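You operate a simulated robot arm through the tools that you are given. There is no shell and no other tool. Be economical: measure what you need, move in short steps, check, and stop when the job is done.

Carry out the task below with a simulated two-armed robot. There is one attempt and no reset: what you move stays moved.

TASK
Wipe up the spill on the top of the front bench with the yellow cloth and put it back.
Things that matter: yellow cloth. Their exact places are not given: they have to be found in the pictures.

The check looks at the end state, three seconds after you hand in, the way a careful person would. Anything else that was tipped, shoved, dropped, spilled or broken makes it a failure. Flat cloth is picked up by pressing the open fingertips on it (5 to 10 N) and closing them slowly along it; thin cloth reads only 2 to 8 mm in the jaws.

THE ROBOT
Two 7-joint arms with two-finger parallel grippers on one trunk, on a base that drives. Base frame: it is fixed to the floor where the robot stands at the start and does not move with it; the origin is under the middle of the robot, x ahead of it, y to its left, z up; the surface under the hand at the start is at about z = 0.76. Lengths are in m, angles in rad, forces in N, time in s.
The left shoulder is at the start at [0.144, 0.174, 1.005], the right one opposite. With the tool pointing down near the work surface each hand reaches from about 0.38 to 0.78 m from the robot's upright axis, wherever it stands, measured 20 degrees to its own side. Payload 3.6 kg a hand.
The tool frame of a hand sits at the grasp point between the pads (the TCP): z along the fingers, y along the line on which they close. The tips reach 0.03 m beyond it. The gripper opens to 0.11 m. The fingers are 0.02 m wide and 0.01 m thick; the gripper's body (0.048 by 0.112 m) begins 0.055 m behind the TCP.
Orientation is told as [roll, pitch, yaw] about the base's x, y, z axes, in that order, counted from this pose: with the fingers straight down and closing along the base's y, the tool's x points along the base's -x, its y along +y and its z along -z.

THE INTERFACE
- The arms move only by the tool servo_tool. It takes "left_moves", "right_moves" or both (then of equal length, played together; a hand with none holds still); each is a list of rows, each a list of 3 entries, a list of its own where there are three numbers: the shift along the base's x, y, z in m, then the turn, a rotation vector about the base's x, y, z in degrees, then the opening, from 0 (shut) to 1 (fully open). In form: [[[x, y, z], [rx, ry, rz], hand], ...]. A call has 1 to 10 rows; each row shifts and turns the commanded pose from where the row before left it. Each row takes 0.2 s and may step no farther than 0.05 m and 0.15 rad from the row before; otherwise, or with a gripper value out of range, the whole call is refused. Where a pose cannot be reached the arm comes as near as it can. A force on the tool above 40 N (or 10 N above the force at the start of the call, whichever is more), or a blocked arm, ends the call early, and 0.2 s more pass. Each finger travels about 0.153 m/s and halts on what it meets, pressing with about 23 N; the grip force reading is that of the motor and also rises with nothing between the fingers. The clock runs only during rows and for 0.2 s after the last one: add rows that do not move to give the fingers time. It gives the time, the measured TCP pose, the force on the tool (base axes), the opening and the grip force at its end, in the units of the frame above (readings bear some noise), with the torque about the TCP (base axes, N m) and any sound that the robot's microphone picked up, and new pictures: "views" is both (left out), scene, wrist or none (wrist: the cameras of the hands that moved).
- Cameras (640 x 400 px; columns grow to the right, rows downward): "scene" is now at [0.2452, -0.0018, 1.149]; the picture's right is [-0.02, -1.00, 0.00], its down [-0.80, 0.02, -0.61] and it looks along [0.61, -0.01, -0.80] (base axes); focal length 214 px, centre (320, 200). "left" rides on the left gripper at [0.073, -0.017, -0.103] in its tool frame; the picture's right is [0.23, 0.97, 0.00], its down [-0.76, 0.18, -0.62] and it looks along [-0.61, 0.14, 0.78] (tool axes); focal length 222 px, centre (320, 200). "right" rides on the right gripper at [0.072, 0.017, -0.103] in its tool frame; the picture's right is [-0.23, 0.97, 0.00], its down [-0.76, -0.18, -0.62] and it looks along [-0.61, -0.14, 0.78] (tool axes); focal length 222 px, centre (320, 200).
- move_column(by): slides the trunk up (or, below 0, down) by that many m; the arms and the scene camera ride with it, the base frame stays. It gives what a move gives, with no picture.
- drive_base(legs): drives the robot by 1 to 6 legs, each [ahead, left, turn to the left] in m, m and rad, along the robot's own axes; the way and the turn of a leg run together, so that a leg with both is an arc; at most 1.5 m and 3.142 rad a leg. The arms and the cameras ride along, it lands a little off, and it stops where it bumps. It gives what a move gives, and a new picture of the scene camera.
- pan_tilt(pan, tilt): turns the head with the scene camera to pan (to the left, within 1.501 rad either way) and tilt (down, from -0.506 to 1.204), counted from straight ahead of the robot. It gives what a move gives, and a new picture of the scene camera.
- point_at(camera, pixels): for up to 12 pixels [column, row] of the newest picture of that camera ("zoom" is the newest enlarged one), the place [x, y, z] in the base frame of the surface seen there, good to about 0.002 m. It takes no simulated time.
- inspect(camera, box): a new picture of the part [left, top, right, bottom] of that camera's present view, enlarged. It takes no simulated time.
- close_job(): hands the job in; it is judged then, once.

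Go step by step. Measure first, check grasps and placings, and put right what went wrong. The budget is 80 turns and 260 pictures, counting those below and the enlarged ones. Unless the task says otherwise, let go and move clear before handing in, and close with one line.

The tools are called as a command line: name --argument value ..., lists and objects as JSON in quotes. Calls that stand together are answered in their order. servo_tool: Moves the arms, as the interface text tells. Its arguments: {"type":"object","properties":{"left_moves":{"type":"array","items":{"type":"array"}},"right_moves":{"type":"array","items":{"type":"array"}},"views":{"type":"string","enum":["both","scene","wrist","none"]}},"required":[]} The other tools are called the same way: move_column (by) slides the trunk up or down; drive_base (legs) drives the base; pan_tilt (pan, tilt) turns the head that bears the scene camera; point_at (camera, pixels) gives the place of the surface under pixels of a picture; inspect (camera, box) takes an enlarged picture of a part of a camera's view; close_job () hands the job in.

At the start:

```text
t: 0.0
left_eef_pos: [0.418, 0.1452, 0.9925]
left_ee_rot: [-0.001, 0.001, 0.001]
left_wrist_force: [-0.5, -0.1, -0.2]
left_torque: [0.03, -0.04, 0.02]
left_grip_width: 0.1099
left_gripper_force: 0.0
right_eef_pos: [0.4216, -0.218, 0.9408]
right_ee_rot: [0.0, 0.001, -0.001]
right_wrist_force: [-0.4, -0.8, 0.1]
right_torque: [0.02, 0.04, 0.02]
right_grip_width: 0.1101
right_gripper_force: 0.1
trunk travel left (down, up): [-0.125, 0.638]
robot x, y, heading: [0.0012, -0.0006, -0.001]
head pan, tilt: [-0.021, 0.92]
```

scene: 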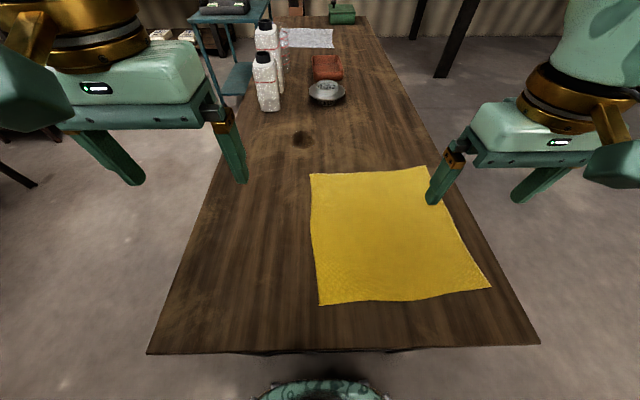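
right: 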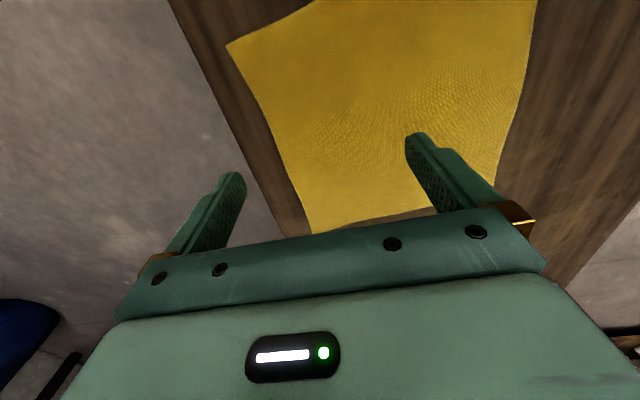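
left: 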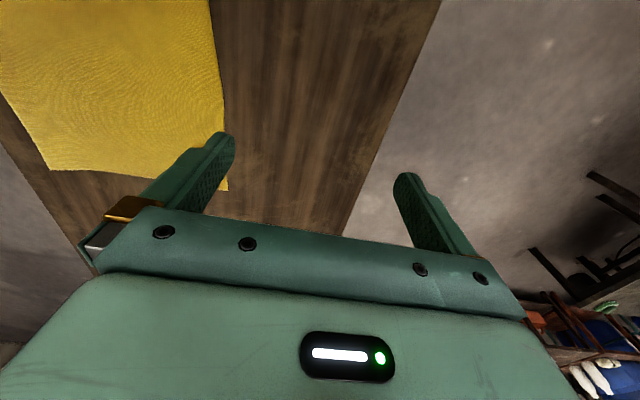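

The yellow cloth lies flat around (395,235), and a dark round spot at (303,139) may be the spill. I'll enlarge those parts and measure.

inspect --camera "scene" --box '[220, 0, 420, 170]'

inspect --camera "scene" --box '[140, 150, 560, 400]'

point_at --camera "scene" --pixels '[[310, 174], [427, 167], [490, 287], [320, 304], [303, 139], [292, 139], [315, 139], [303, 130], [303, 149], [150, 352], [538, 343], [268, 105]]'

```text
2.35 times, centred on (320, 85) of scene
```

zoom: 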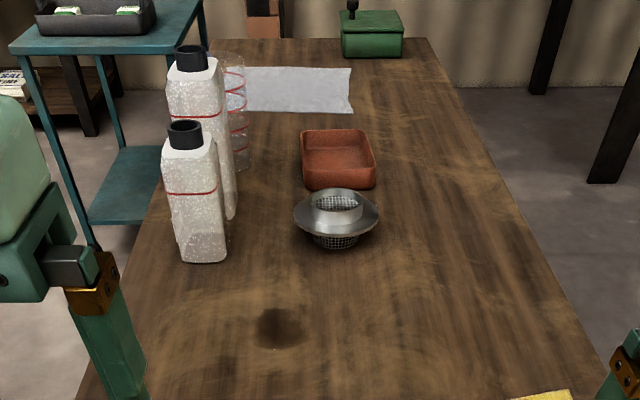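

```text
1.52 times, centred on (350, 275) of scene
```

zoom: 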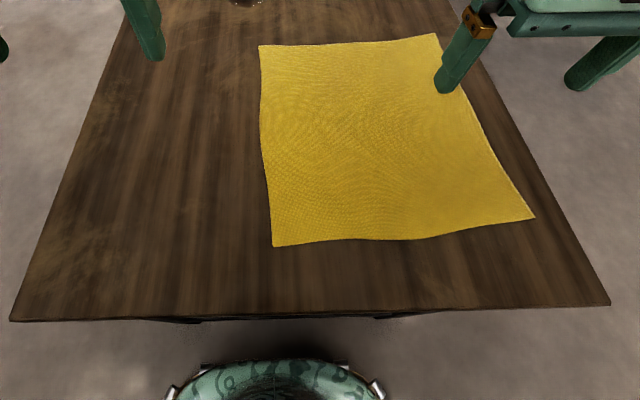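

```text
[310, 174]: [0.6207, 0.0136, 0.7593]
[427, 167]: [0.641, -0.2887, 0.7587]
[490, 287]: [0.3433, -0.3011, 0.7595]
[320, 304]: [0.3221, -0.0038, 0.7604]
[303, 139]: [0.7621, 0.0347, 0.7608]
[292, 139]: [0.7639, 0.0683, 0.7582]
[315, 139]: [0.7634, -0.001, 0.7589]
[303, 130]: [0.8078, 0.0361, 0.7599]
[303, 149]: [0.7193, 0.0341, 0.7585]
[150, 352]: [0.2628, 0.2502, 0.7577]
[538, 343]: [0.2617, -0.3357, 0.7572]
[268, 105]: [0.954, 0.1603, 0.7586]
```

The spot centres near (0.762, 0.035) with a radius of about 0.035 m, and the cloth is flat over x 0.32–0.64, y −0.30–0.01. I'll zoom in on the spot to get its outline and check for other spills.

inspect --camera "scene" --box '[270, 115, 340, 160]'

servo_tool --left_moves '[[[0.03, -0.03, 0], [0, 0, 0], 1], [[0.03, -0.03, 0], [0, 0, 0], 1], [[0.03, -0.03, 0], [0, 0, 0], 1], [[0.03, -0.03, 0], [0, 0, 0], 1], [[0.02, -0.03, 0], [0, 0, 0], 1]]' --right_moves '[[[-0.01, -0.03, 0.02], [0, 0, 0], 1], [[-0.01, -0.03, 0.02], [0, 0, 0], 1], [[0, -0.02, 0.0], [0, 0, 0], 1], [[0, 0, 0], [0, 0, 0], 1], [[0, 0, 0], [0, 0, 0], 1]]'

```text
8.89 times, centred on (305, 138) of scene
```

zoom: 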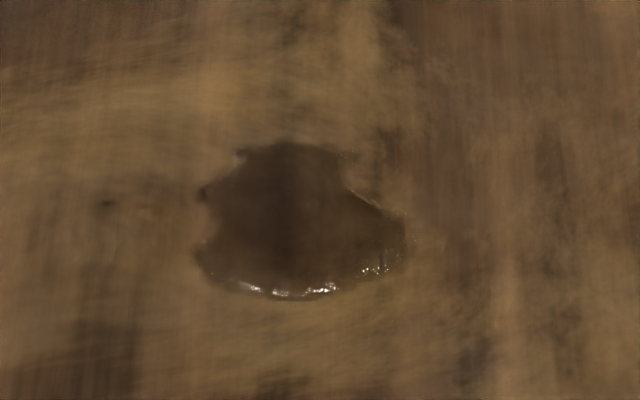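

```text
t: 1.2
left_eef_pos: [0.557, -0.0061, 0.992]
left_ee_rot: [-0.001, 0.001, 0.002]
left_wrist_force: [0.2, -0.2, 0.1]
left_torque: [0.06, 0.02, 0.0]
left_grip_width: 0.1097
left_gripper_force: 0.0
right_eef_pos: [0.4004, -0.2987, 0.9815]
right_ee_rot: [0.001, 0.002, 0.0]
right_wrist_force: [0.2, -0.2, 0.1]
right_torque: [0.01, -0.06, 0.01]
right_grip_width: 0.11
right_gripper_force: 0.0
trunk travel left (down, up): [-0.125, 0.638]
robot x, y, heading: [0.0012, -0.0036, 0.002]
head pan, tilt: [-0.021, 0.92]
```

scene: 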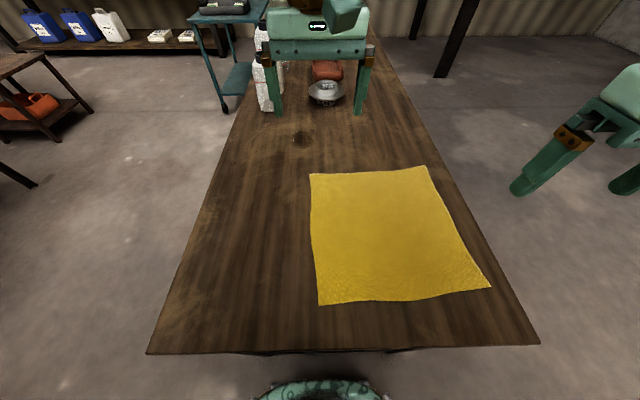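
right: 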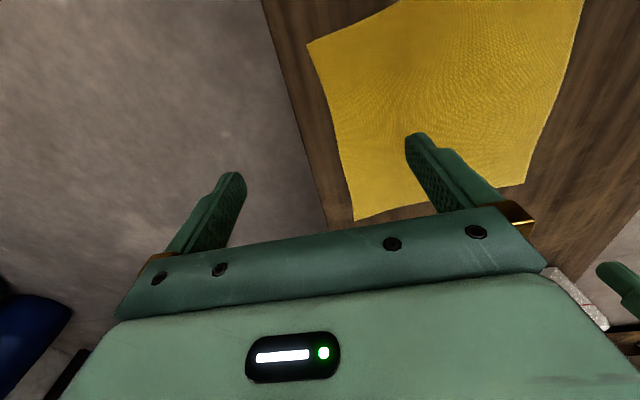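
left: 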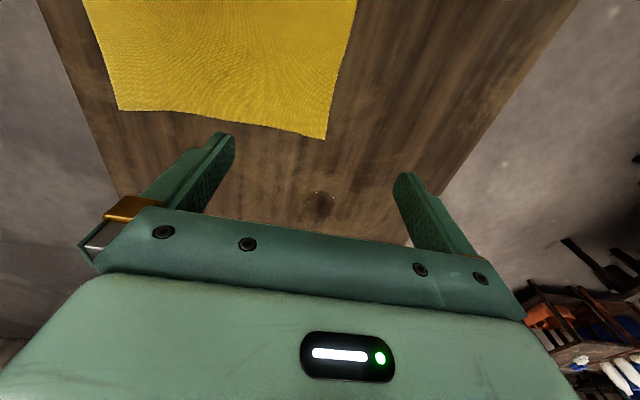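

The spill spans about x 0.72–0.80, y −0.003–0.068, which is near the edge of reach. I'll check how much room the base has to go forward, and test the reach above the spill.

point_at --camera "scene" --pixels '[[320, 383], [270, 395], [370, 395], [320, 349]]'

servo_tool --left_moves '[[[0.04, 0.01, -0.03], [0, 0, 0], 1], [[0.05, 0.01, -0.03], [0, 0, 0], 1], [[0.05, 0.01, -0.03], [0, 0, 0], 1], [[0.05, 0.01, -0.03], [0, 0, 0], 1], [[0.05, 0, -0.03], [0, 0, 0], 1], [[0.0, 0, 0], [0, 0, 0], 1]]'

```text
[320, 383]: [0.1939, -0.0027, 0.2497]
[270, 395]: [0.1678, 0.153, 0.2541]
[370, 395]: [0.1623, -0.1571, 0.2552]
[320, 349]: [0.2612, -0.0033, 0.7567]
```

```text
refused: row 1 steps farther than a row can; nothing moved
```

The base front is at x≈0.194 and the bench edge at 0.26, so driving 0.05 m forward is safe and gives the reach. I'll do that.

drive_base --legs '[[0.05, 0, 0]]'

```text
t: 2.2
left_eef_pos: [0.5803, -0.0037, 0.9906]
left_ee_rot: [0.001, 0.003, 0.006]
left_wrist_force: [0.0, 0.1, 0.8]
left_torque: [-0.01, -0.01, 0.03]
left_grip_width: 0.1101
left_gripper_force: 0.1
right_eef_pos: [0.425, -0.2973, 0.9807]
right_ee_rot: [0.001, 0.002, 0.001]
right_wrist_force: [-1.1, 0.9, 0.7]
right_torque: [-0.04, -0.02, -0.01]
right_grip_width: 0.1101
right_gripper_force: 0.0
trunk travel left (down, up): [-0.125, 0.638]
robot x, y, heading: [0.0199, 0.0014, 0.005]
head pan, tilt: [-0.021, 0.92]
stopped in leg 1: the robot was blocked; the commanded pose is now the measured one
```

scene: 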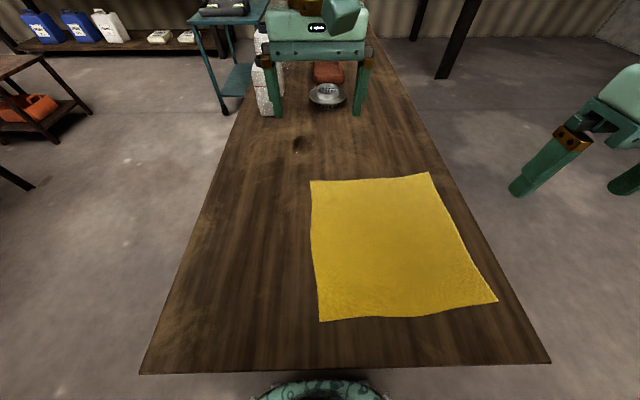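

The base stopped after 0.02 m, blocked by something under the bench. I'll check that nothing shifted and test the reach over the spill.

point_at --camera "scene" --pixels '[[310, 181], [430, 173], [497, 300], [320, 321], [302, 145], [143, 373], [549, 362]]'

servo_tool --left_moves '[[[0.04, 0.01, -0.02], [0, 0, 0], 1], [[0.04, 0.01, -0.02], [0, 0, 0], 1], [[0.04, 0.01, -0.02], [0, 0, 0], 1], [[0.04, 0.01, -0.02], [0, 0, 0], 1], [[0.04, 0, -0.02], [0, 0, 0], 1], [[0.02, 0, -0.02], [0, 0, 0], 1], [[0.0, 0, -0.02], [0, 0, 0], 1], [[0.0, 0, -0.02], [0, 0, 0], 1], [[0.0, 0, 0], [0, 0, 0], 1]]' --views "both"

```text
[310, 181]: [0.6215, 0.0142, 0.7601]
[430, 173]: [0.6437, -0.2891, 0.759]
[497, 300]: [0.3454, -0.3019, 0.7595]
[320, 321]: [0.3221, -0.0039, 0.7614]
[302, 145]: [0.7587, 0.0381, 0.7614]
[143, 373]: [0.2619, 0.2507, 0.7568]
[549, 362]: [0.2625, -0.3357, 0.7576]
```

```text
t: 4.2
left_eef_pos: [0.7165, 0.0405, 0.8096]
left_ee_rot: [-0.002, 0.003, 0.004]
left_wrist_force: [-0.3, -0.3, -0.6]
left_torque: [-0.06, 0.01, 0.01]
left_grip_width: 0.1098
left_gripper_force: 0.0
left hand out of reach, approached as far as the arm can: row 3, 4, 5, 6
right_eef_pos: [0.4259, -0.2974, 0.9798]
right_ee_rot: [-0.001, 0.003, 0.0]
right_wrist_force: [0.7, -0.5, 0.2]
right_torque: [0.02, 0.0, 0.0]
right_grip_width: 0.1099
right_gripper_force: 0.1
trunk travel left (down, up): [-0.125, 0.638]
robot x, y, heading: [0.0212, 0.0007, -0.0]
head pan, tilt: [-0.021, 0.92]
```

scene: 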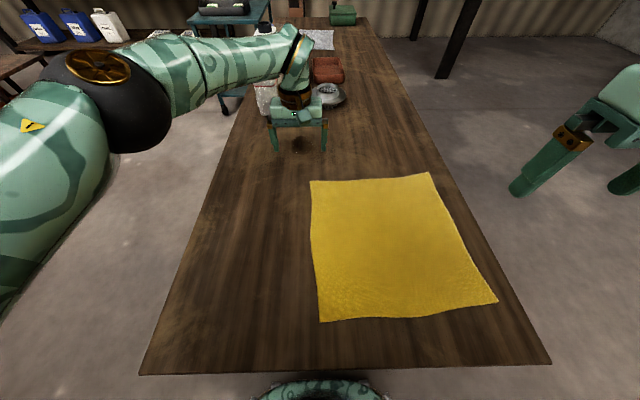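
left: 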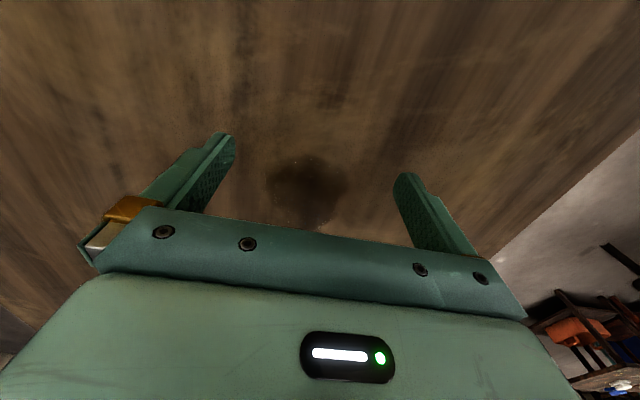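

Cloth and bench are where they were. I'll test reach farther out at this lower height.

servo_tool --left_moves '[[[0.03, 0, 0], [0, 0, 0], 1], [[0.03, 0, 0], [0, 0, 0], 1], [[0.03, 0, 0], [0, 0, 0], 1], [[0.0, 0, 0], [0, 0, 0], 1]]' --views "none"

```text
t: 5.2
left_eef_pos: [0.7234, 0.0519, 0.8007]
left_ee_rot: [0.0, 0.003, 0.004]
left_wrist_force: [-0.1, -0.2, -0.4]
left_torque: [-0.04, 0.03, -0.02]
left_grip_width: 0.1103
left_gripper_force: 0.1
left hand out of reach, approached as far as the arm can: row 1, 2, 3
right_eef_pos: [0.4259, -0.297, 0.9805]
right_ee_rot: [0.001, 0.004, 0.002]
right_wrist_force: [-0.3, 0.5, -0.2]
right_torque: [-0.03, -0.01, 0.02]
right_grip_width: 0.1101
right_gripper_force: 0.2
trunk travel left (down, up): [-0.125, 0.638]
robot x, y, heading: [0.0229, 0.003, -0.001]
head pan, tilt: [-0.021, 0.92]
```

Straight-down reach ends at x≈0.72. I'll try tilting the fingers outward about 30° to gain reach.

servo_tool --left_moves '[[[0.01, 0, 0.0], [0, -8, 0], 0.6], [[0.02, 0, 0.0], [0, -8, 0], 0.6], [[0.02, 0, 0.0], [0, -8, 0], 0.6], [[0.02, -0.005, 0.0], [0, -8, 0], 0.6], [[0.02, -0.005, 0.0], [0, 0, 0], 0.6], [[0, 0, 0], [0, 0, 0], 0.6]]' --views "both"

```text
t: 6.6
left_eef_pos: [0.815, 0.0424, 0.8006]
left_ee_rot: [-0.003, -0.556, 0.005]
left_wrist_force: [0.8, -1.5, 0.0]
left_torque: [0.0, 0.0, 0.01]
left_grip_width: 0.0659
left_gripper_force: 0.1
right_eef_pos: [0.4265, -0.2975, 0.9792]
right_ee_rot: [-0.001, 0.003, 0.003]
right_wrist_force: [0.2, 0.4, -0.6]
right_torque: [0.02, 0.0, -0.01]
right_grip_width: 0.1101
right_gripper_force: 0.1
trunk travel left (down, up): [-0.125, 0.638]
robot x, y, heading: [0.0254, 0.0012, 0.005]
head pan, tilt: [-0.021, 0.92]
```

scene: 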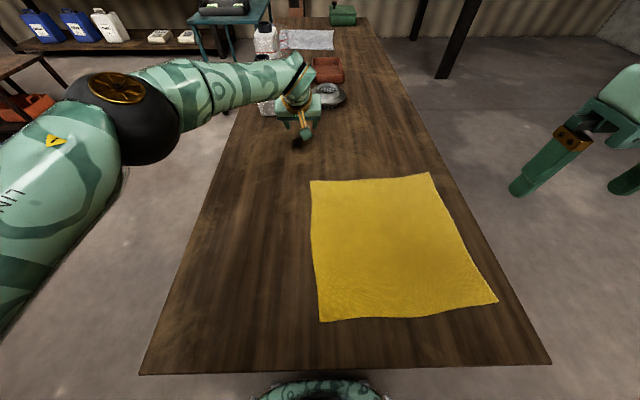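
left: 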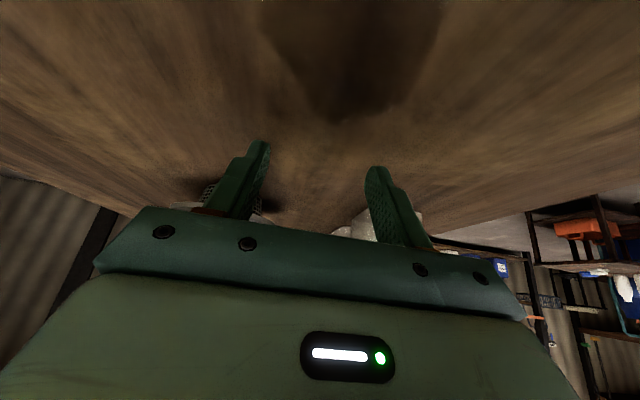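

Tilted by 32°, the tips reach x≈0.83, which covers the spill. Next I'll bring the left hand back above the far-left part of the cloth at about (0.57, −0.055).

servo_tool --left_moves '[[[0, 0, 0.04], [0, 0, 0], 0.6], [[-0.045, -0.016, 0.0], [0, 0, 0], 0.6], [[-0.045, -0.016, 0.0], [0, 0, 0], 0.6], [[-0.045, -0.016, 0], [0, 0, 0], 0.6], [[-0.045, -0.016, 0], [0, 0, 0], 0.6], [[-0.045, -0.016, 0.0], [0, 0, 0], 0.6], [[-0.02, -0.018, 0.0], [0, 0, 0], 0.6], [[0, 0, -0.025], [0, 0, 0], 0.6], [[0, 0, 0], [0, 0, 0], 0.6]]' --views "both"

```text
t: 8.6
left_eef_pos: [0.5673, -0.0564, 0.8141]
left_ee_rot: [-0.003, -0.556, 0.005]
left_wrist_force: [-0.1, -1.0, -1.4]
left_torque: [0.0, 0.02, 0.01]
left_grip_width: 0.066
left_gripper_force: 0.1
right_eef_pos: [0.4256, -0.2983, 0.9805]
right_ee_rot: [-0.001, 0.004, 0.001]
right_wrist_force: [0.1, -0.3, -0.1]
right_torque: [0.01, 0.02, 0.01]
right_grip_width: 0.1102
right_gripper_force: 0.1
trunk travel left (down, up): [-0.125, 0.638]
robot x, y, heading: [0.027, 0.0008, 0.002]
head pan, tilt: [-0.021, 0.92]
```

scene: 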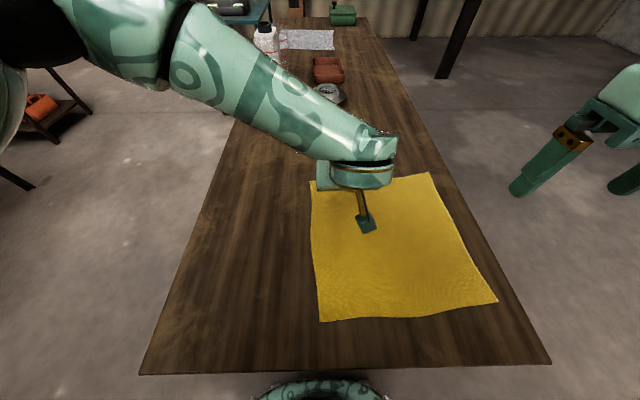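
left: 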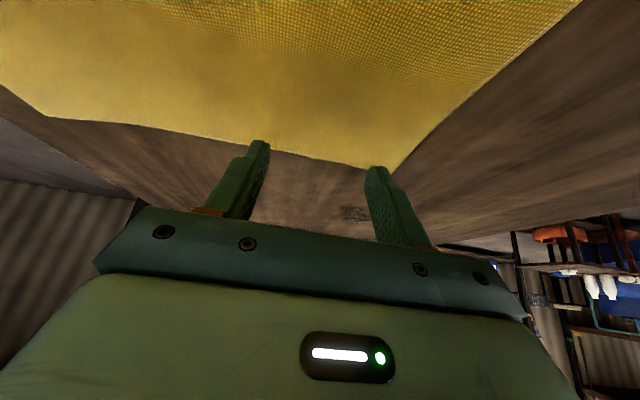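

The hand is over the cloth with the tips about 0.02 m above it. I'll lower in small rows and watch the force.

servo_tool --left_moves '[[[0, 0, -0.01], [0, 0, 0], 0.6], [[0, 0, -0.008], [0, 0, 0], 0.6], [[0, 0, -0.005], [0, 0, 0], 0.6], [[0, 0, 0], [0, 0, 0], 0.6]]' --views "none"

```text
t: 9.6
left_eef_pos: [0.5681, -0.0558, 0.7919]
left_ee_rot: [-0.002, -0.558, 0.005]
left_wrist_force: [1.4, 0.0, 11.7]
left_torque: [0.3, -0.1, -0.04]
left_grip_width: 0.0665
left_gripper_force: 0.5
right_eef_pos: [0.4253, -0.2973, 0.9821]
right_ee_rot: [-0.001, 0.002, 0.002]
right_wrist_force: [-0.3, -0.3, -0.3]
right_torque: [0.0, 0.0, 0.02]
right_grip_width: 0.1099
right_gripper_force: 0.1
trunk travel left (down, up): [-0.125, 0.638]
robot x, y, heading: [0.025, -0.0012, 0.002]
head pan, tilt: [-0.021, 0.92]
```

Contact is at 11.7 N with the TCP at z≈0.792. I'll ease off slightly and close slowly.

servo_tool --left_moves '[[[0, 0, 0.001], [0, 0, 0], 0.53], [[0, 0, 0], [0, 0, 0], 0.46], [[0, 0, 0], [0, 0, 0], 0.39], [[0, 0, 0], [0, 0, 0], 0.32], [[0, 0, 0], [0, 0, 0], 0.25], [[0, 0, 0], [0, 0, 0], 0.18], [[0, 0, 0], [0, 0, 0], 0.1], [[0, 0, 0], [0, 0, 0], 0.03], [[0, 0, 0], [0, 0, 0], 0], [[0, 0, 0], [0, 0, 0], 0]]' --views "both"

```text
t: 11.8
left_eef_pos: [0.5679, -0.0558, 0.7918]
left_ee_rot: [-0.004, -0.556, 0.004]
left_wrist_force: [-0.4, -0.3, 6.7]
left_torque: [0.04, -0.04, 0.01]
left_grip_width: 0.0022
left_gripper_force: 23.4
right_eef_pos: [0.4256, -0.2976, 0.9816]
right_ee_rot: [0.0, 0.001, 0.001]
right_wrist_force: [0.6, -0.1, 0.1]
right_torque: [0.03, -0.01, 0.0]
right_grip_width: 0.1101
right_gripper_force: 0.1
trunk travel left (down, up): [-0.125, 0.638]
robot x, y, heading: [0.0231, -0.001, -0.001]
head pan, tilt: [-0.021, 0.92]
```

scene: 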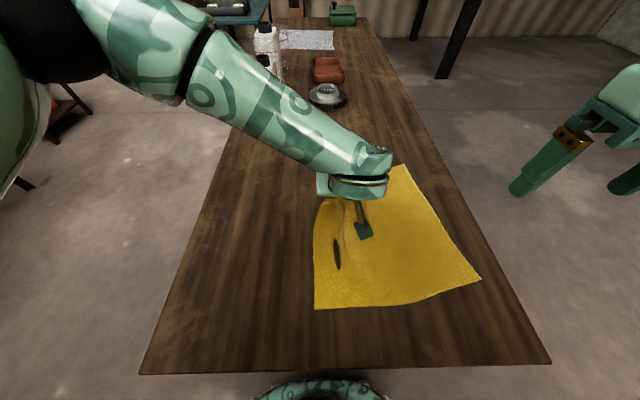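
left: 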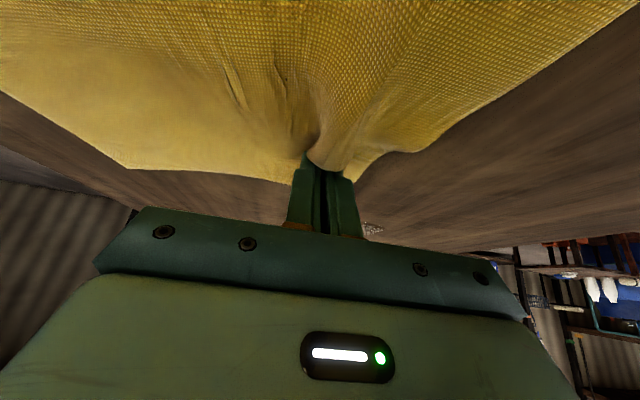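

The cloth is pinched at 2.2 mm. I'll lift it a little and carry it to just above the spill.

servo_tool --left_moves '[[[0, 0, 0.03], [0, 0, 0], 0], [[0, 0, 0.03], [0, 0, 0], 0], [[0.03, 0.013, 0], [0, 0, 0], 0], [[0.03, 0.013, 0], [0, 0, 0], 0], [[0.035, 0.015, 0], [0, 0, 0], 0], [[0.035, 0.015, 0], [0, 0, 0], 0], [[0.035, 0.015, 0], [0, 0, 0], 0], [[0.03, 0.015, 0], [0, 0, 0], 0], [[0.02, 0.005, 0], [0, 0, 0], 0], [[0, 0, 0], [0, 0, 0], 0]]' --views "both"

```text
t: 14.0
left_eef_pos: [0.7823, 0.0347, 0.8534]
left_ee_rot: [-0.003, -0.557, 0.005]
left_wrist_force: [0.6, -0.3, 0.3]
left_torque: [-0.02, 0.01, 0.01]
left_grip_width: 0.0026
left_gripper_force: 22.9
right_eef_pos: [0.4253, -0.2971, 0.9813]
right_ee_rot: [0.0, 0.003, 0.003]
right_wrist_force: [0.2, 0.7, -0.3]
right_torque: [-0.02, -0.01, 0.02]
right_grip_width: 0.1101
right_gripper_force: 0.2
trunk travel left (down, up): [-0.125, 0.638]
robot x, y, heading: [0.0266, 0.0007, 0.004]
head pan, tilt: [-0.021, 0.92]
```

scene: 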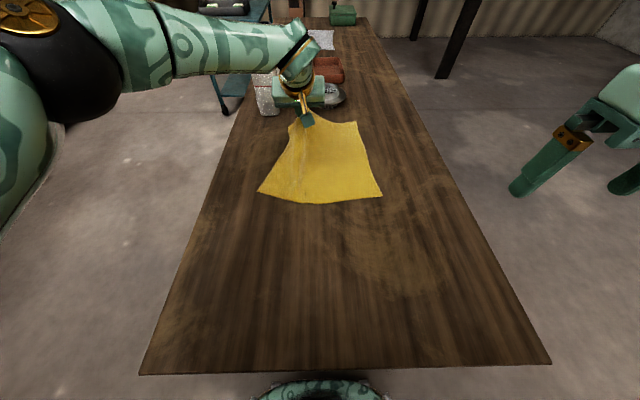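
left: 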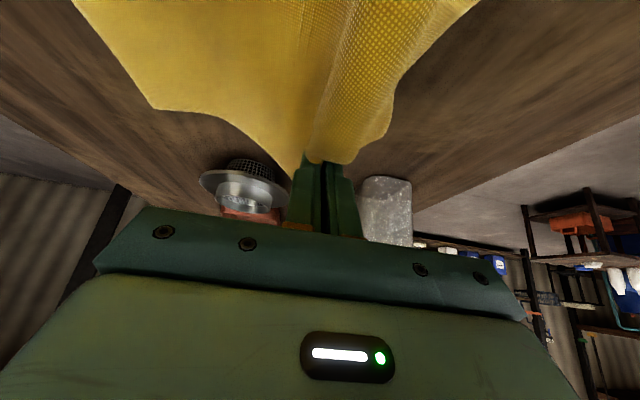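

The cloth is draped over the spill area and clear of the strainer. I'll lower until the tips press the cloth on the spill.

servo_tool --left_moves '[[[0, 0, -0.03], [0, 0, 0], 0], [[0, 0, -0.02], [0, 0, 0], 0], [[0, 0, -0.008], [0, 0, 0], 0], [[0, 0, -0.004], [0, 0, 0], 0], [[0, 0, 0], [0, 0, 0], 0]]' --views "none"

point_at --camera "left" --pixels '[[245, 172], [385, 182], [205, 180], [385, 100], [300, 175]]'

```text
t: 15.2
left_eef_pos: [0.7823, 0.0347, 0.7922]
left_ee_rot: [-0.003, -0.56, 0.004]
left_wrist_force: [1.7, 2.9, 11.5]
left_torque: [0.04, -0.13, 0.01]
left_grip_width: 0.0025
left_gripper_force: 22.9
right_eef_pos: [0.4237, -0.2969, 0.9811]
right_ee_rot: [0.001, 0.001, 0.002]
right_wrist_force: [-0.7, -0.6, -0.1]
right_torque: [-0.02, -0.01, -0.03]
right_grip_width: 0.1099
right_gripper_force: 0.1
trunk travel left (down, up): [-0.125, 0.638]
robot x, y, heading: [0.0266, -0.0007, 0.004]
head pan, tilt: [-0.021, 0.92]
```

```text
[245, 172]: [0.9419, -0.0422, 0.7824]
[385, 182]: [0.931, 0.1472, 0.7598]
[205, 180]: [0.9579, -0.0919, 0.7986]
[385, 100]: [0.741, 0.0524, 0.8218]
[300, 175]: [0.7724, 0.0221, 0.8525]
```

I'm pressing at 11.5 N on the far part of the spill, with the strainer and bottles more than 0.12 m away. I'll zigzag across it.

servo_tool --left_moves '[[[0.017, 0.04, 0], [0, 0, 0], 0], [[-0.003, -0.043, 0], [0, 0, 0], 0], [[-0.003, -0.043, 0], [0, 0, 0], 0], [[-0.006, 0.043, 0], [0, 0, 0], 0], [[-0.006, 0.043, 0], [0, 0, 0], 0], [[-0.006, -0.043, 0], [0, 0, 0], 0], [[-0.006, -0.043, 0], [0, 0, 0], 0], [[-0.006, 0.043, 0], [0, 0, 0], 0], [[-0.006, 0.043, 0], [0, 0, 0], 0], [[-0.006, -0.043, 0], [0, 0, 0], 0]]' --views "none"

servo_tool --left_moves '[[[-0.006, -0.043, 0], [0, 0, 0], 0], [[-0.006, 0.043, 0], [0, 0, 0], 0], [[-0.006, 0.043, 0], [0, 0, 0], 0], [[-0.006, -0.043, 0], [0, 0, 0], 0], [[-0.006, -0.043, 0], [0, 0, 0], 0], [[-0.006, 0.043, 0], [0, 0, 0], 0], [[-0.006, 0.043, 0], [0, 0, 0], 0], [[-0.006, -0.043, 0], [0, 0, 0], 0], [[-0.006, -0.043, 0], [0, 0, 0], 0], [[0, 0, 0], [0, 0, 0], 0]]' --views "both"

```text
t: 17.4
left_eef_pos: [0.7498, 0.0353, 0.7912]
left_ee_rot: [0.0, -0.56, 0.009]
left_wrist_force: [2.0, 9.8, 27.1]
left_torque: [0.29, -0.24, 0.14]
left_grip_width: 0.0024
left_gripper_force: 22.8
right_eef_pos: [0.4248, -0.2957, 0.9813]
right_ee_rot: [0.001, 0.0, 0.004]
right_wrist_force: [-0.2, -1.2, 0.1]
right_torque: [0.0, 0.01, 0.03]
right_grip_width: 0.1099
right_gripper_force: 0.0
trunk travel left (down, up): [-0.125, 0.638]
robot x, y, heading: [0.0252, -0.0025, 0.002]
head pan, tilt: [-0.021, 0.92]
```

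```text
t: 19.6
left_eef_pos: [0.6978, -0.0107, 0.7912]
left_ee_rot: [-0.005, -0.56, 0.01]
left_wrist_force: [2.6, 10.9, 28.2]
left_torque: [0.26, -0.31, 0.06]
left_grip_width: 0.0025
left_gripper_force: 22.4
right_eef_pos: [0.4233, -0.296, 0.9821]
right_ee_rot: [-0.002, 0.0, 0.001]
right_wrist_force: [0.6, 0.4, 0.2]
right_torque: [0.02, 0.0, -0.01]
right_grip_width: 0.1099
right_gripper_force: 0.0
trunk travel left (down, up): [-0.125, 0.638]
robot x, y, heading: [0.0248, -0.0003, 0.001]
head pan, tilt: [-0.021, 0.92]
```

scene: 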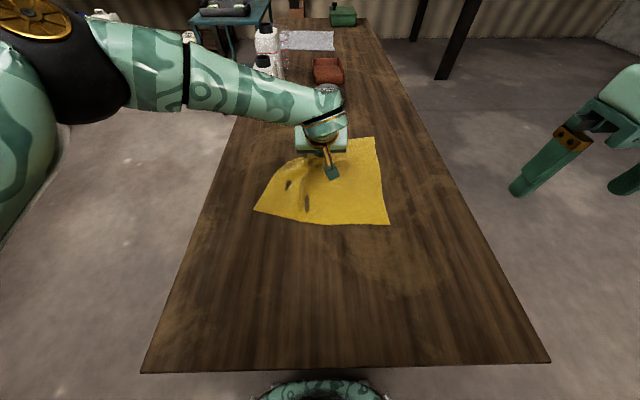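
left: 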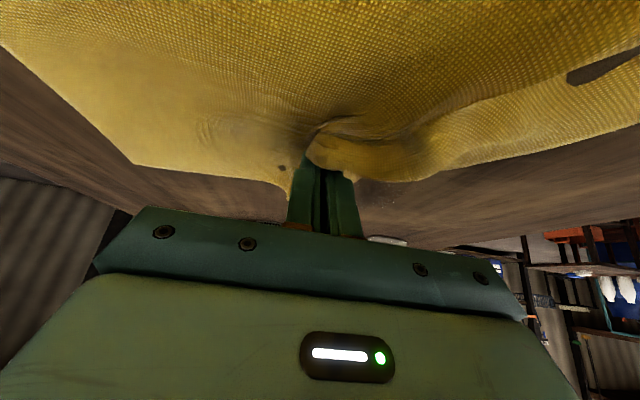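

The zigzag is complete at roughly 11–28 N. I'll lift the cloth and move it aside toward its original place to see whether the spill is gone.

servo_tool --left_moves '[[[0, 0, 0.04], [0, 0, 0], 0], [[0, -0.01, 0.04], [0, 0, 0], 0], [[-0.02, -0.02, 0.04], [0, 0, 0], 0], [[-0.02, -0.02, 0.04], [0, 0, 0], 0], [[-0.03, 0, 0.03], [0, 0, 0], 0], [[-0.03, 0, 0.03], [0, 0, 0], 0], [[-0.03, 0, 0.03], [0, 0, 0], 0], [[0, 0, 0], [0, 0, 0], 0]]' --views "both"

```text
t: 21.4
left_eef_pos: [0.5697, -0.0609, 1.0407]
left_ee_rot: [-0.003, -0.553, 0.004]
left_wrist_force: [-0.5, 0.0, -0.2]
left_torque: [0.0, 0.02, -0.03]
left_grip_width: 0.0025
left_gripper_force: 23.2
right_eef_pos: [0.4265, -0.2971, 0.9802]
right_ee_rot: [0.0, 0.002, 0.002]
right_wrist_force: [0.7, -0.3, 0.5]
right_torque: [-0.02, 0.01, -0.02]
right_grip_width: 0.1098
right_gripper_force: 0.1
trunk travel left (down, up): [-0.125, 0.638]
robot x, y, heading: [0.024, 0.0026, 0.001]
head pan, tilt: [-0.021, 0.92]
```

scene: 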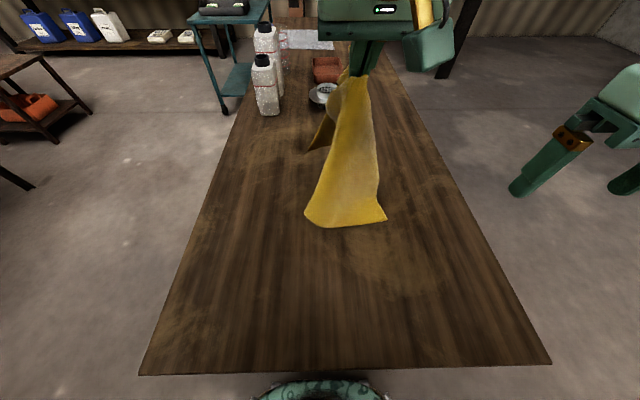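
left: 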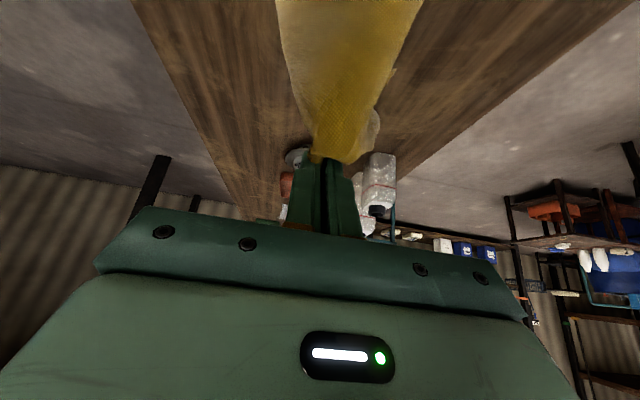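

The spill area (302,145) is partly hidden behind the hanging cloth. I'll raise and swing the cloth to the right, over its old place.

servo_tool --left_moves '[[[-0.03, -0.03, 0.025], [0, 8, 0], 0], [[-0.03, -0.03, 0.025], [0, 8, 0], 0], [[-0.03, -0.03, 0.025], [0, 8, 0], 0], [[-0.02, -0.03, 0.025], [0, 8, 0], 0], [[0, -0.03, 0.02], [0, 0, 0], 0], [[0, 0, 0], [0, 0, 0], 0]]' --views "both"

inspect --camera "scene" --box '[250, 105, 350, 175]'

```text
t: 22.8
left_eef_pos: [0.4442, -0.1496, 1.1483]
left_ee_rot: [0.0, 0.005, 0.003]
left_wrist_force: [-0.8, -0.3, -1.4]
left_torque: [-0.01, -0.05, -0.02]
left_grip_width: 0.0026
left_gripper_force: 22.7
left hand out of reach, approached as far as the arm can: row 4, 5
right_eef_pos: [0.4248, -0.2982, 0.9807]
right_ee_rot: [0.0, 0.003, 0.0]
right_wrist_force: [-0.8, -0.1, -0.7]
right_torque: [-0.02, 0.02, -0.04]
right_grip_width: 0.1098
right_gripper_force: 0.1
trunk travel left (down, up): [-0.125, 0.638]
robot x, y, heading: [0.0216, 0.0004, 0.002]
head pan, tilt: [-0.021, 0.92]
```

scene: 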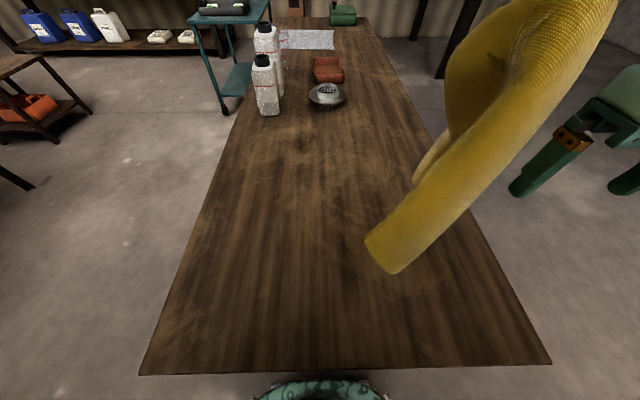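
left: 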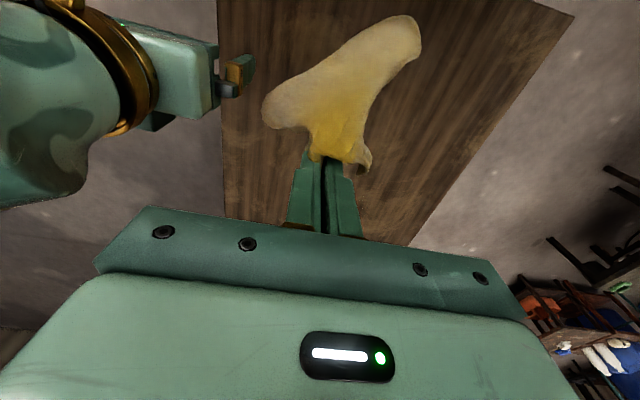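

```text
5.71 times, centred on (300, 140) of scene
```

zoom: 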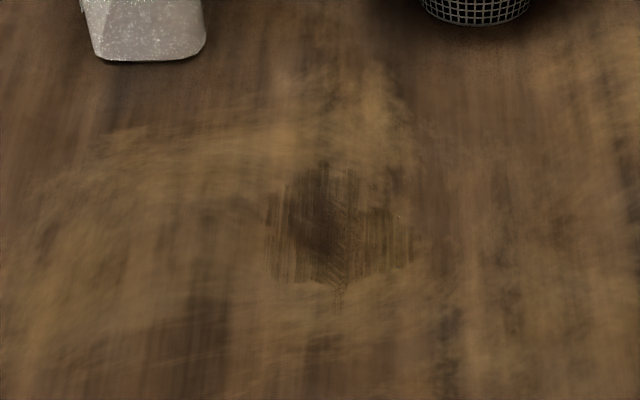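

The spill is thinner but a streaky remnant is left around zoom (340,225). I'll measure it and wipe again more closely.

point_at --camera "zoom" --pixels '[[265, 220], [412, 230], [325, 160], [340, 305], [330, 215], [350, 250]]'

servo_tool --left_moves '[[[0.03, 0.025, -0.03], [0, -8, 0], 0], [[0.03, 0.025, -0.03], [0, -8, 0], 0], [[0.03, 0.025, -0.03], [0, -8, 0], 0], [[0.03, 0.025, -0.03], [0, -8, 0], 0], [[0.035, 0.02, -0.025], [0, 0, 0], 0], [[0.035, 0.02, -0.025], [0, 0, 0], 0], [[0.035, 0.02, -0.025], [0, 0, 0], 0], [[0.035, 0.015, -0.025], [0, 0, 0], 0], [[0.035, 0.01, -0.025], [0, 0, 0], 0], [[0, 0, 0], [0, 0, 0], 0]]' --views "both"

```text
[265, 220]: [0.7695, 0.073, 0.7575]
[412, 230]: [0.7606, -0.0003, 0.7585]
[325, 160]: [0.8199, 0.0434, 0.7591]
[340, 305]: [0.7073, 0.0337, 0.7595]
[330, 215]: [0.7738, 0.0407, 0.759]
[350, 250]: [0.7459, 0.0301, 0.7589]
```

```text
t: 25.0
left_eef_pos: [0.7393, 0.0372, 0.901]
left_ee_rot: [-0.002, -0.553, 0.005]
left_wrist_force: [-0.6, 0.4, 0.3]
left_torque: [-0.01, 0.04, 0.0]
left_grip_width: 0.0028
left_gripper_force: 23.0
right_eef_pos: [0.4257, -0.2982, 0.981]
right_ee_rot: [0.001, 0.003, 0.002]
right_wrist_force: [0.0, -0.1, 0.6]
right_torque: [0.01, 0.03, 0.01]
right_grip_width: 0.1098
right_gripper_force: 0.0
trunk travel left (down, up): [-0.125, 0.638]
robot x, y, heading: [0.0258, -0.0008, -0.001]
head pan, tilt: [-0.021, 0.92]
```

scene: 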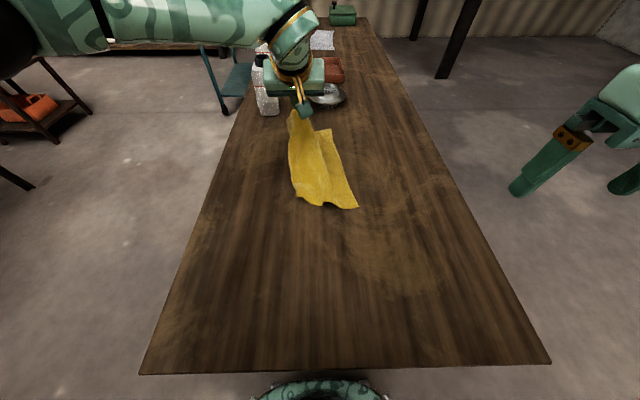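
left: 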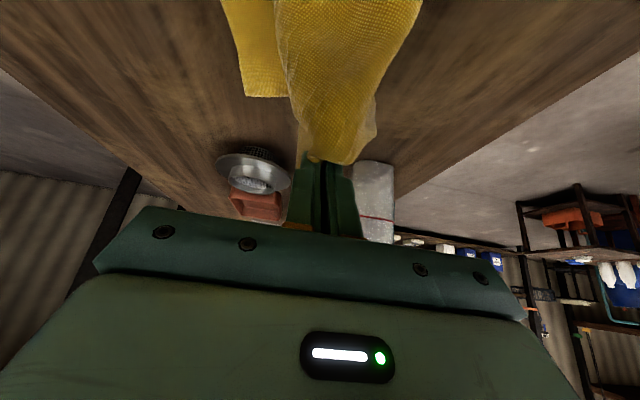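

The remnant spans x 0.71–0.82, y 0–0.073. I'll set the cloth down at its far edge, then stroke along x at close spacing.

servo_tool --left_moves '[[[0.035, 0.0, -0.03], [0, 0, 0], 0], [[0.035, 0, -0.03], [0, 0, 0], 0], [[0, 0, -0.03], [0, 0, 0], 0], [[0, 0, -0.015], [0, 0, 0], 0], [[0, 0, -0.005], [0, 0, 0], 0], [[0, 0, -0.001], [0, 0, 0], 0]]' --views "wrist"

```text
t: 26.4
left_eef_pos: [0.8082, 0.0363, 0.7933]
left_ee_rot: [-0.005, -0.558, 0.005]
left_wrist_force: [0.3, 0.0, 14.3]
left_torque: [-0.06, -0.15, 0.0]
left_grip_width: 0.0024
left_gripper_force: 22.4
right_eef_pos: [0.4242, -0.2979, 0.9814]
right_ee_rot: [-0.002, 0.002, 0.002]
right_wrist_force: [0.5, 0.5, 0.0]
right_torque: [0.0, -0.03, -0.01]
right_grip_width: 0.1102
right_gripper_force: 0.1
trunk travel left (down, up): [-0.125, 0.638]
robot x, y, heading: [0.0226, 0.0007, 0.002]
head pan, tilt: [-0.021, 0.92]
```

left: 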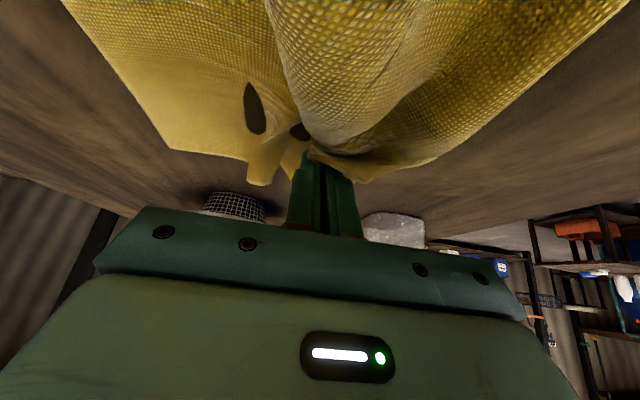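

14 N contact. Now x strokes with y spacing of about 0.018 m.

servo_tool --left_moves '[[[0, 0.038, 0], [0, 0, 0], 0], [[-0.036, 0, 0], [0, 0, 0], 0], [[-0.036, 0, 0], [0, 0, 0], 0], [[-0.036, -0.006, 0], [0, 0, 0], 0], [[0.036, -0.01, 0], [0, 0, 0], 0], [[0.036, 0, 0], [0, 0, 0], 0], [[0.036, 0, 0], [0, 0, 0], 0], [[-0.036, -0.016, 0], [0, 0, 0], 0], [[-0.036, 0, 0], [0, 0, 0], 0], [[-0.036, 0, 0], [0, 0, 0], 0]]' --views "none"

servo_tool --left_moves '[[[0.036, -0.016, 0], [0, 0, 0], 0], [[0.036, 0, 0], [0, 0, 0], 0], [[0.036, 0, 0], [0, 0, 0], 0], [[-0.036, -0.016, 0], [0, 0, 0], 0], [[-0.036, 0, 0], [0, 0, 0], 0], [[-0.036, 0, 0], [0, 0, 0], 0], [[0.036, -0.016, 0], [0, 0, 0], 0], [[0.036, 0, 0], [0, 0, 0], 0], [[0.036, 0, 0], [0, 0, 0], 0], [[0, 0, 0], [0, 0, 0], 0]]' --views "none"

servo_tool --left_moves '[[[-0.01, 0.043, 0], [0, 0, 0], 0], [[-0.01, 0.04, 0], [0, 0, 0], 0], [[-0.01, -0.04, 0], [0, 0, 0], 0], [[-0.01, -0.04, 0], [0, 0, 0], 0], [[-0.01, 0.04, 0], [0, 0, 0], 0], [[-0.01, 0.04, 0], [0, 0, 0], 0], [[-0.01, -0.04, 0], [0, 0, 0], 0], [[-0.01, -0.04, 0], [0, 0, 0], 0], [[-0.01, 0.04, 0], [0, 0, 0], 0], [[-0.01, 0.04, 0], [0, 0, 0], 0]]' --views "both"

```text
t: 28.6
left_eef_pos: [0.7019, 0.0431, 0.7935]
left_ee_rot: [-0.004, -0.558, 0.009]
left_wrist_force: [7.3, 0.2, 30.2]
left_torque: [-0.01, -0.45, -0.01]
left_grip_width: 0.0026
left_gripper_force: 22.6
right_eef_pos: [0.4241, -0.2985, 0.9825]
right_ee_rot: [0.001, -0.001, 0.002]
right_wrist_force: [0.2, 0.5, -0.3]
right_torque: [-0.01, 0.02, 0.0]
right_grip_width: 0.1098
right_gripper_force: 0.1
trunk travel left (down, up): [-0.125, 0.638]
robot x, y, heading: [0.0244, 0.0011, 0.001]
head pan, tilt: [-0.021, 0.92]
```

```text
t: 30.8
left_eef_pos: [0.8072, -0.0094, 0.7928]
left_ee_rot: [-0.004, -0.556, 0.003]
left_wrist_force: [-6.1, -3.6, 17.8]
left_torque: [-0.15, 0.05, -0.03]
left_grip_width: 0.0026
left_gripper_force: 23.2
right_eef_pos: [0.423, -0.2968, 0.9817]
right_ee_rot: [0.0, 0.001, 0.0]
right_wrist_force: [-0.5, -0.6, -1.0]
right_torque: [-0.01, -0.02, -0.04]
right_grip_width: 0.1099
right_gripper_force: 0.0
trunk travel left (down, up): [-0.125, 0.638]
robot x, y, heading: [0.0224, -0.0019, -0.007]
head pan, tilt: [-0.021, 0.92]
```

```text
t: 33.0
left_eef_pos: [0.708, 0.077, 0.7922]
left_ee_rot: [-0.006, -0.558, 0.003]
left_wrist_force: [2.3, -6.4, 23.3]
left_torque: [-0.2, -0.24, 0.01]
left_grip_width: 0.0025
left_gripper_force: 22.7
right_eef_pos: [0.4245, -0.299, 0.9805]
right_ee_rot: [0.0, 0.002, -0.001]
right_wrist_force: [0.5, -0.4, 0.2]
right_torque: [0.04, 0.01, 0.0]
right_grip_width: 0.1104
right_gripper_force: 0.0
trunk travel left (down, up): [-0.125, 0.638]
robot x, y, heading: [0.023, -0.0022, -0.003]
head pan, tilt: [-0.021, 0.92]
```

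scene: 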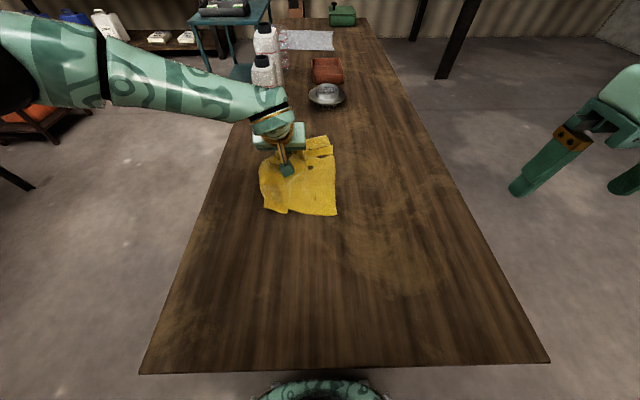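
left: 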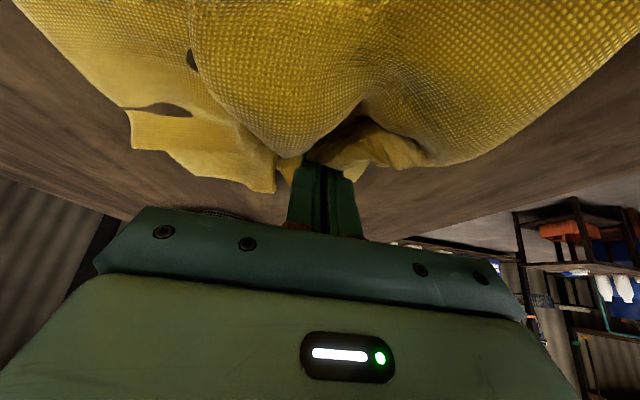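

The second wipe is done. I'll lift the cloth over its old place and check the spill again.

servo_tool --left_moves '[[[0, 0, 0.045], [0, 0, 0], 0], [[0, 0, 0.045], [0, 0, 0], 0], [[-0.02, -0.02, 0.04], [0, 0, 0], 0], [[-0.02, -0.03, 0.03], [0, 0, 0], 0], [[-0.025, -0.025, 0.03], [0, 0, 0], 0], [[-0.025, -0.025, 0.03], [0, 8, 0], 0], [[-0.025, -0.03, 0.03], [0, 8, 0], 0], [[-0.025, -0.03, 0.03], [0, 8, 0], 0], [[-0.025, -0.03, 0.03], [0, 8, 0], 0], [[-0.03, -0.03, 0.0], [0, 0, 0], 0]]' --views "both"

inspect --camera "scene" --box '[250, 105, 350, 175]'

```text
t: 35.2
left_eef_pos: [0.5149, -0.1398, 1.0992]
left_ee_rot: [-0.001, 0.006, 0.002]
left_wrist_force: [0.2, 0.5, -0.3]
left_torque: [0.02, 0.0, 0.03]
left_grip_width: 0.0024
left_gripper_force: 22.2
left hand out of reach, approached as far as the arm can: row 10
right_eef_pos: [0.426, -0.2969, 0.9808]
right_ee_rot: [-0.002, 0.004, 0.002]
right_wrist_force: [-0.2, 0.0, -0.2]
right_torque: [-0.03, -0.01, 0.03]
right_grip_width: 0.11
right_gripper_force: 0.1
trunk travel left (down, up): [-0.125, 0.638]
robot x, y, heading: [0.0229, -0.0019, 0.003]
head pan, tilt: [-0.021, 0.92]
```

scene: 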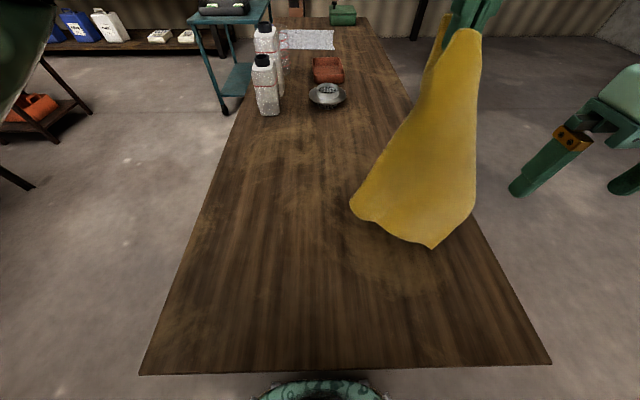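
left: 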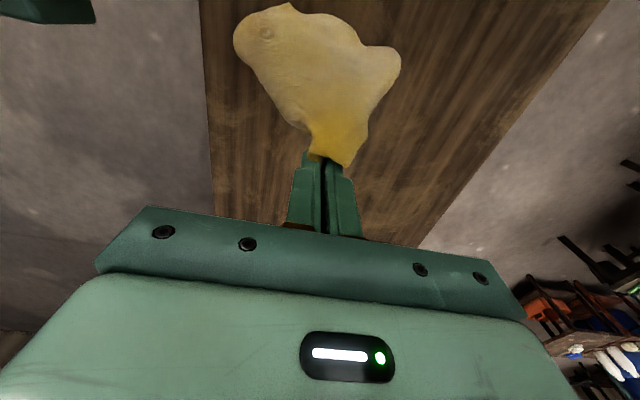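

```text
5.71 times, centred on (300, 140) of scene
```

zoom: 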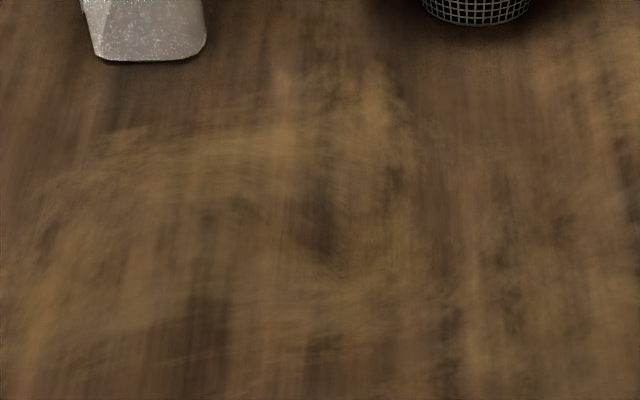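

The spill is gone, and the dark streak left at zoom (320,225) matches the other wood grain. Now I'll lay the cloth back and locate its hanging bottom edge.

point_at --camera "scene" --pixels '[[432, 246], [354, 207], [472, 210], [400, 235], [450, 60]]'

inspect --camera "scene" --box '[330, 0, 530, 260]'

```text
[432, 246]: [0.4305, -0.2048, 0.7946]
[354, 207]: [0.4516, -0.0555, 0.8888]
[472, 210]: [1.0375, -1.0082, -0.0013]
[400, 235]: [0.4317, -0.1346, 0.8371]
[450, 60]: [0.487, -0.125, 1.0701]
```

```text
1.54 times, centred on (430, 130) of scene
```

zoom: 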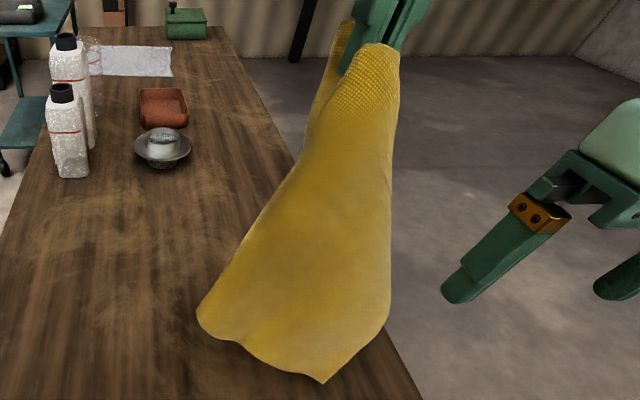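

The near-right corner hangs at (0.43, −0.205, 0.795) and the near edge is spread toward us. I'll clear the right hand, then shift the cloth near-right so that corner lands close to its old spot.

servo_tool --right_moves '[[[0, -0.04, 0.01], [0, 0, 0], 1], [[0, -0.04, 0.01], [0, 0, 0], 1], [[0, -0.04, 0.01], [0, 0, 0], 1], [[0, -0.04, 0.01], [0, 0, 0], 1], [[0, 0, 0], [0, 0, 0], 1], [[0, 0, 0], [0, 0, 0], 1], [[0, 0, 0], [0, 0, 0], 1], [[0, 0, 0], [0, 0, 0], 1]]' --left_moves '[[[0, 0, 0], [0, 0, 0], 0], [[0, 0, 0], [0, 0, 0], 0], [[-0.01, -0.02, -0.01], [0, 0, 0], 0], [[-0.015, -0.02, -0.01], [0, 0, 0], 0], [[-0.015, -0.02, -0.01], [0, 0, 0], 0], [[-0.015, -0.02, -0.01], [0, 0, 0], 0], [[-0.015, -0.005, -0.01], [0, 0, 0], 0], [[0, 0, 0], [0, 0, 0], 0]]' --views "scene"

```text
t: 37.0
left_eef_pos: [0.471, -0.1695, 1.0662]
left_ee_rot: [0.0, 0.003, 0.006]
left_wrist_force: [-0.1, 0.0, 0.0]
left_torque: [-0.02, 0.0, 0.0]
left_grip_width: 0.0025
left_gripper_force: 22.9
left hand out of reach, approached as far as the arm can: row 3, 4, 5, 6
right_eef_pos: [0.4258, -0.3285, 0.9725]
right_ee_rot: [0.0, 0.001, 0.0]
right_wrist_force: [0.6, 0.3, -0.1]
right_torque: [-0.01, 0.0, 0.01]
right_grip_width: 0.1099
right_gripper_force: 0.1
right hand out of reach, approached as far as the arm can: row 1, 2, 3, 4
trunk travel left (down, up): [-0.125, 0.638]
robot x, y, heading: [0.0211, 0.0024, 0.002]
head pan, tilt: [-0.021, 0.92]
```

scene: 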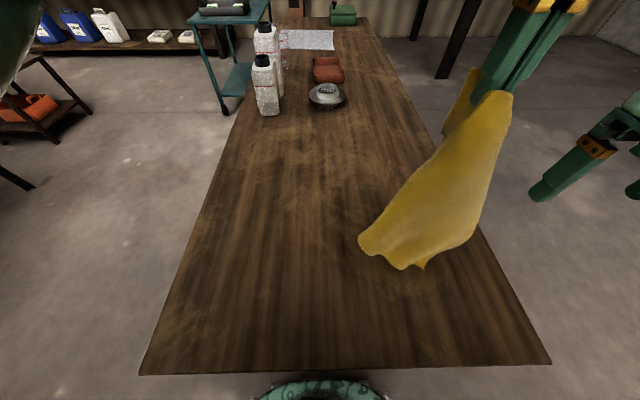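

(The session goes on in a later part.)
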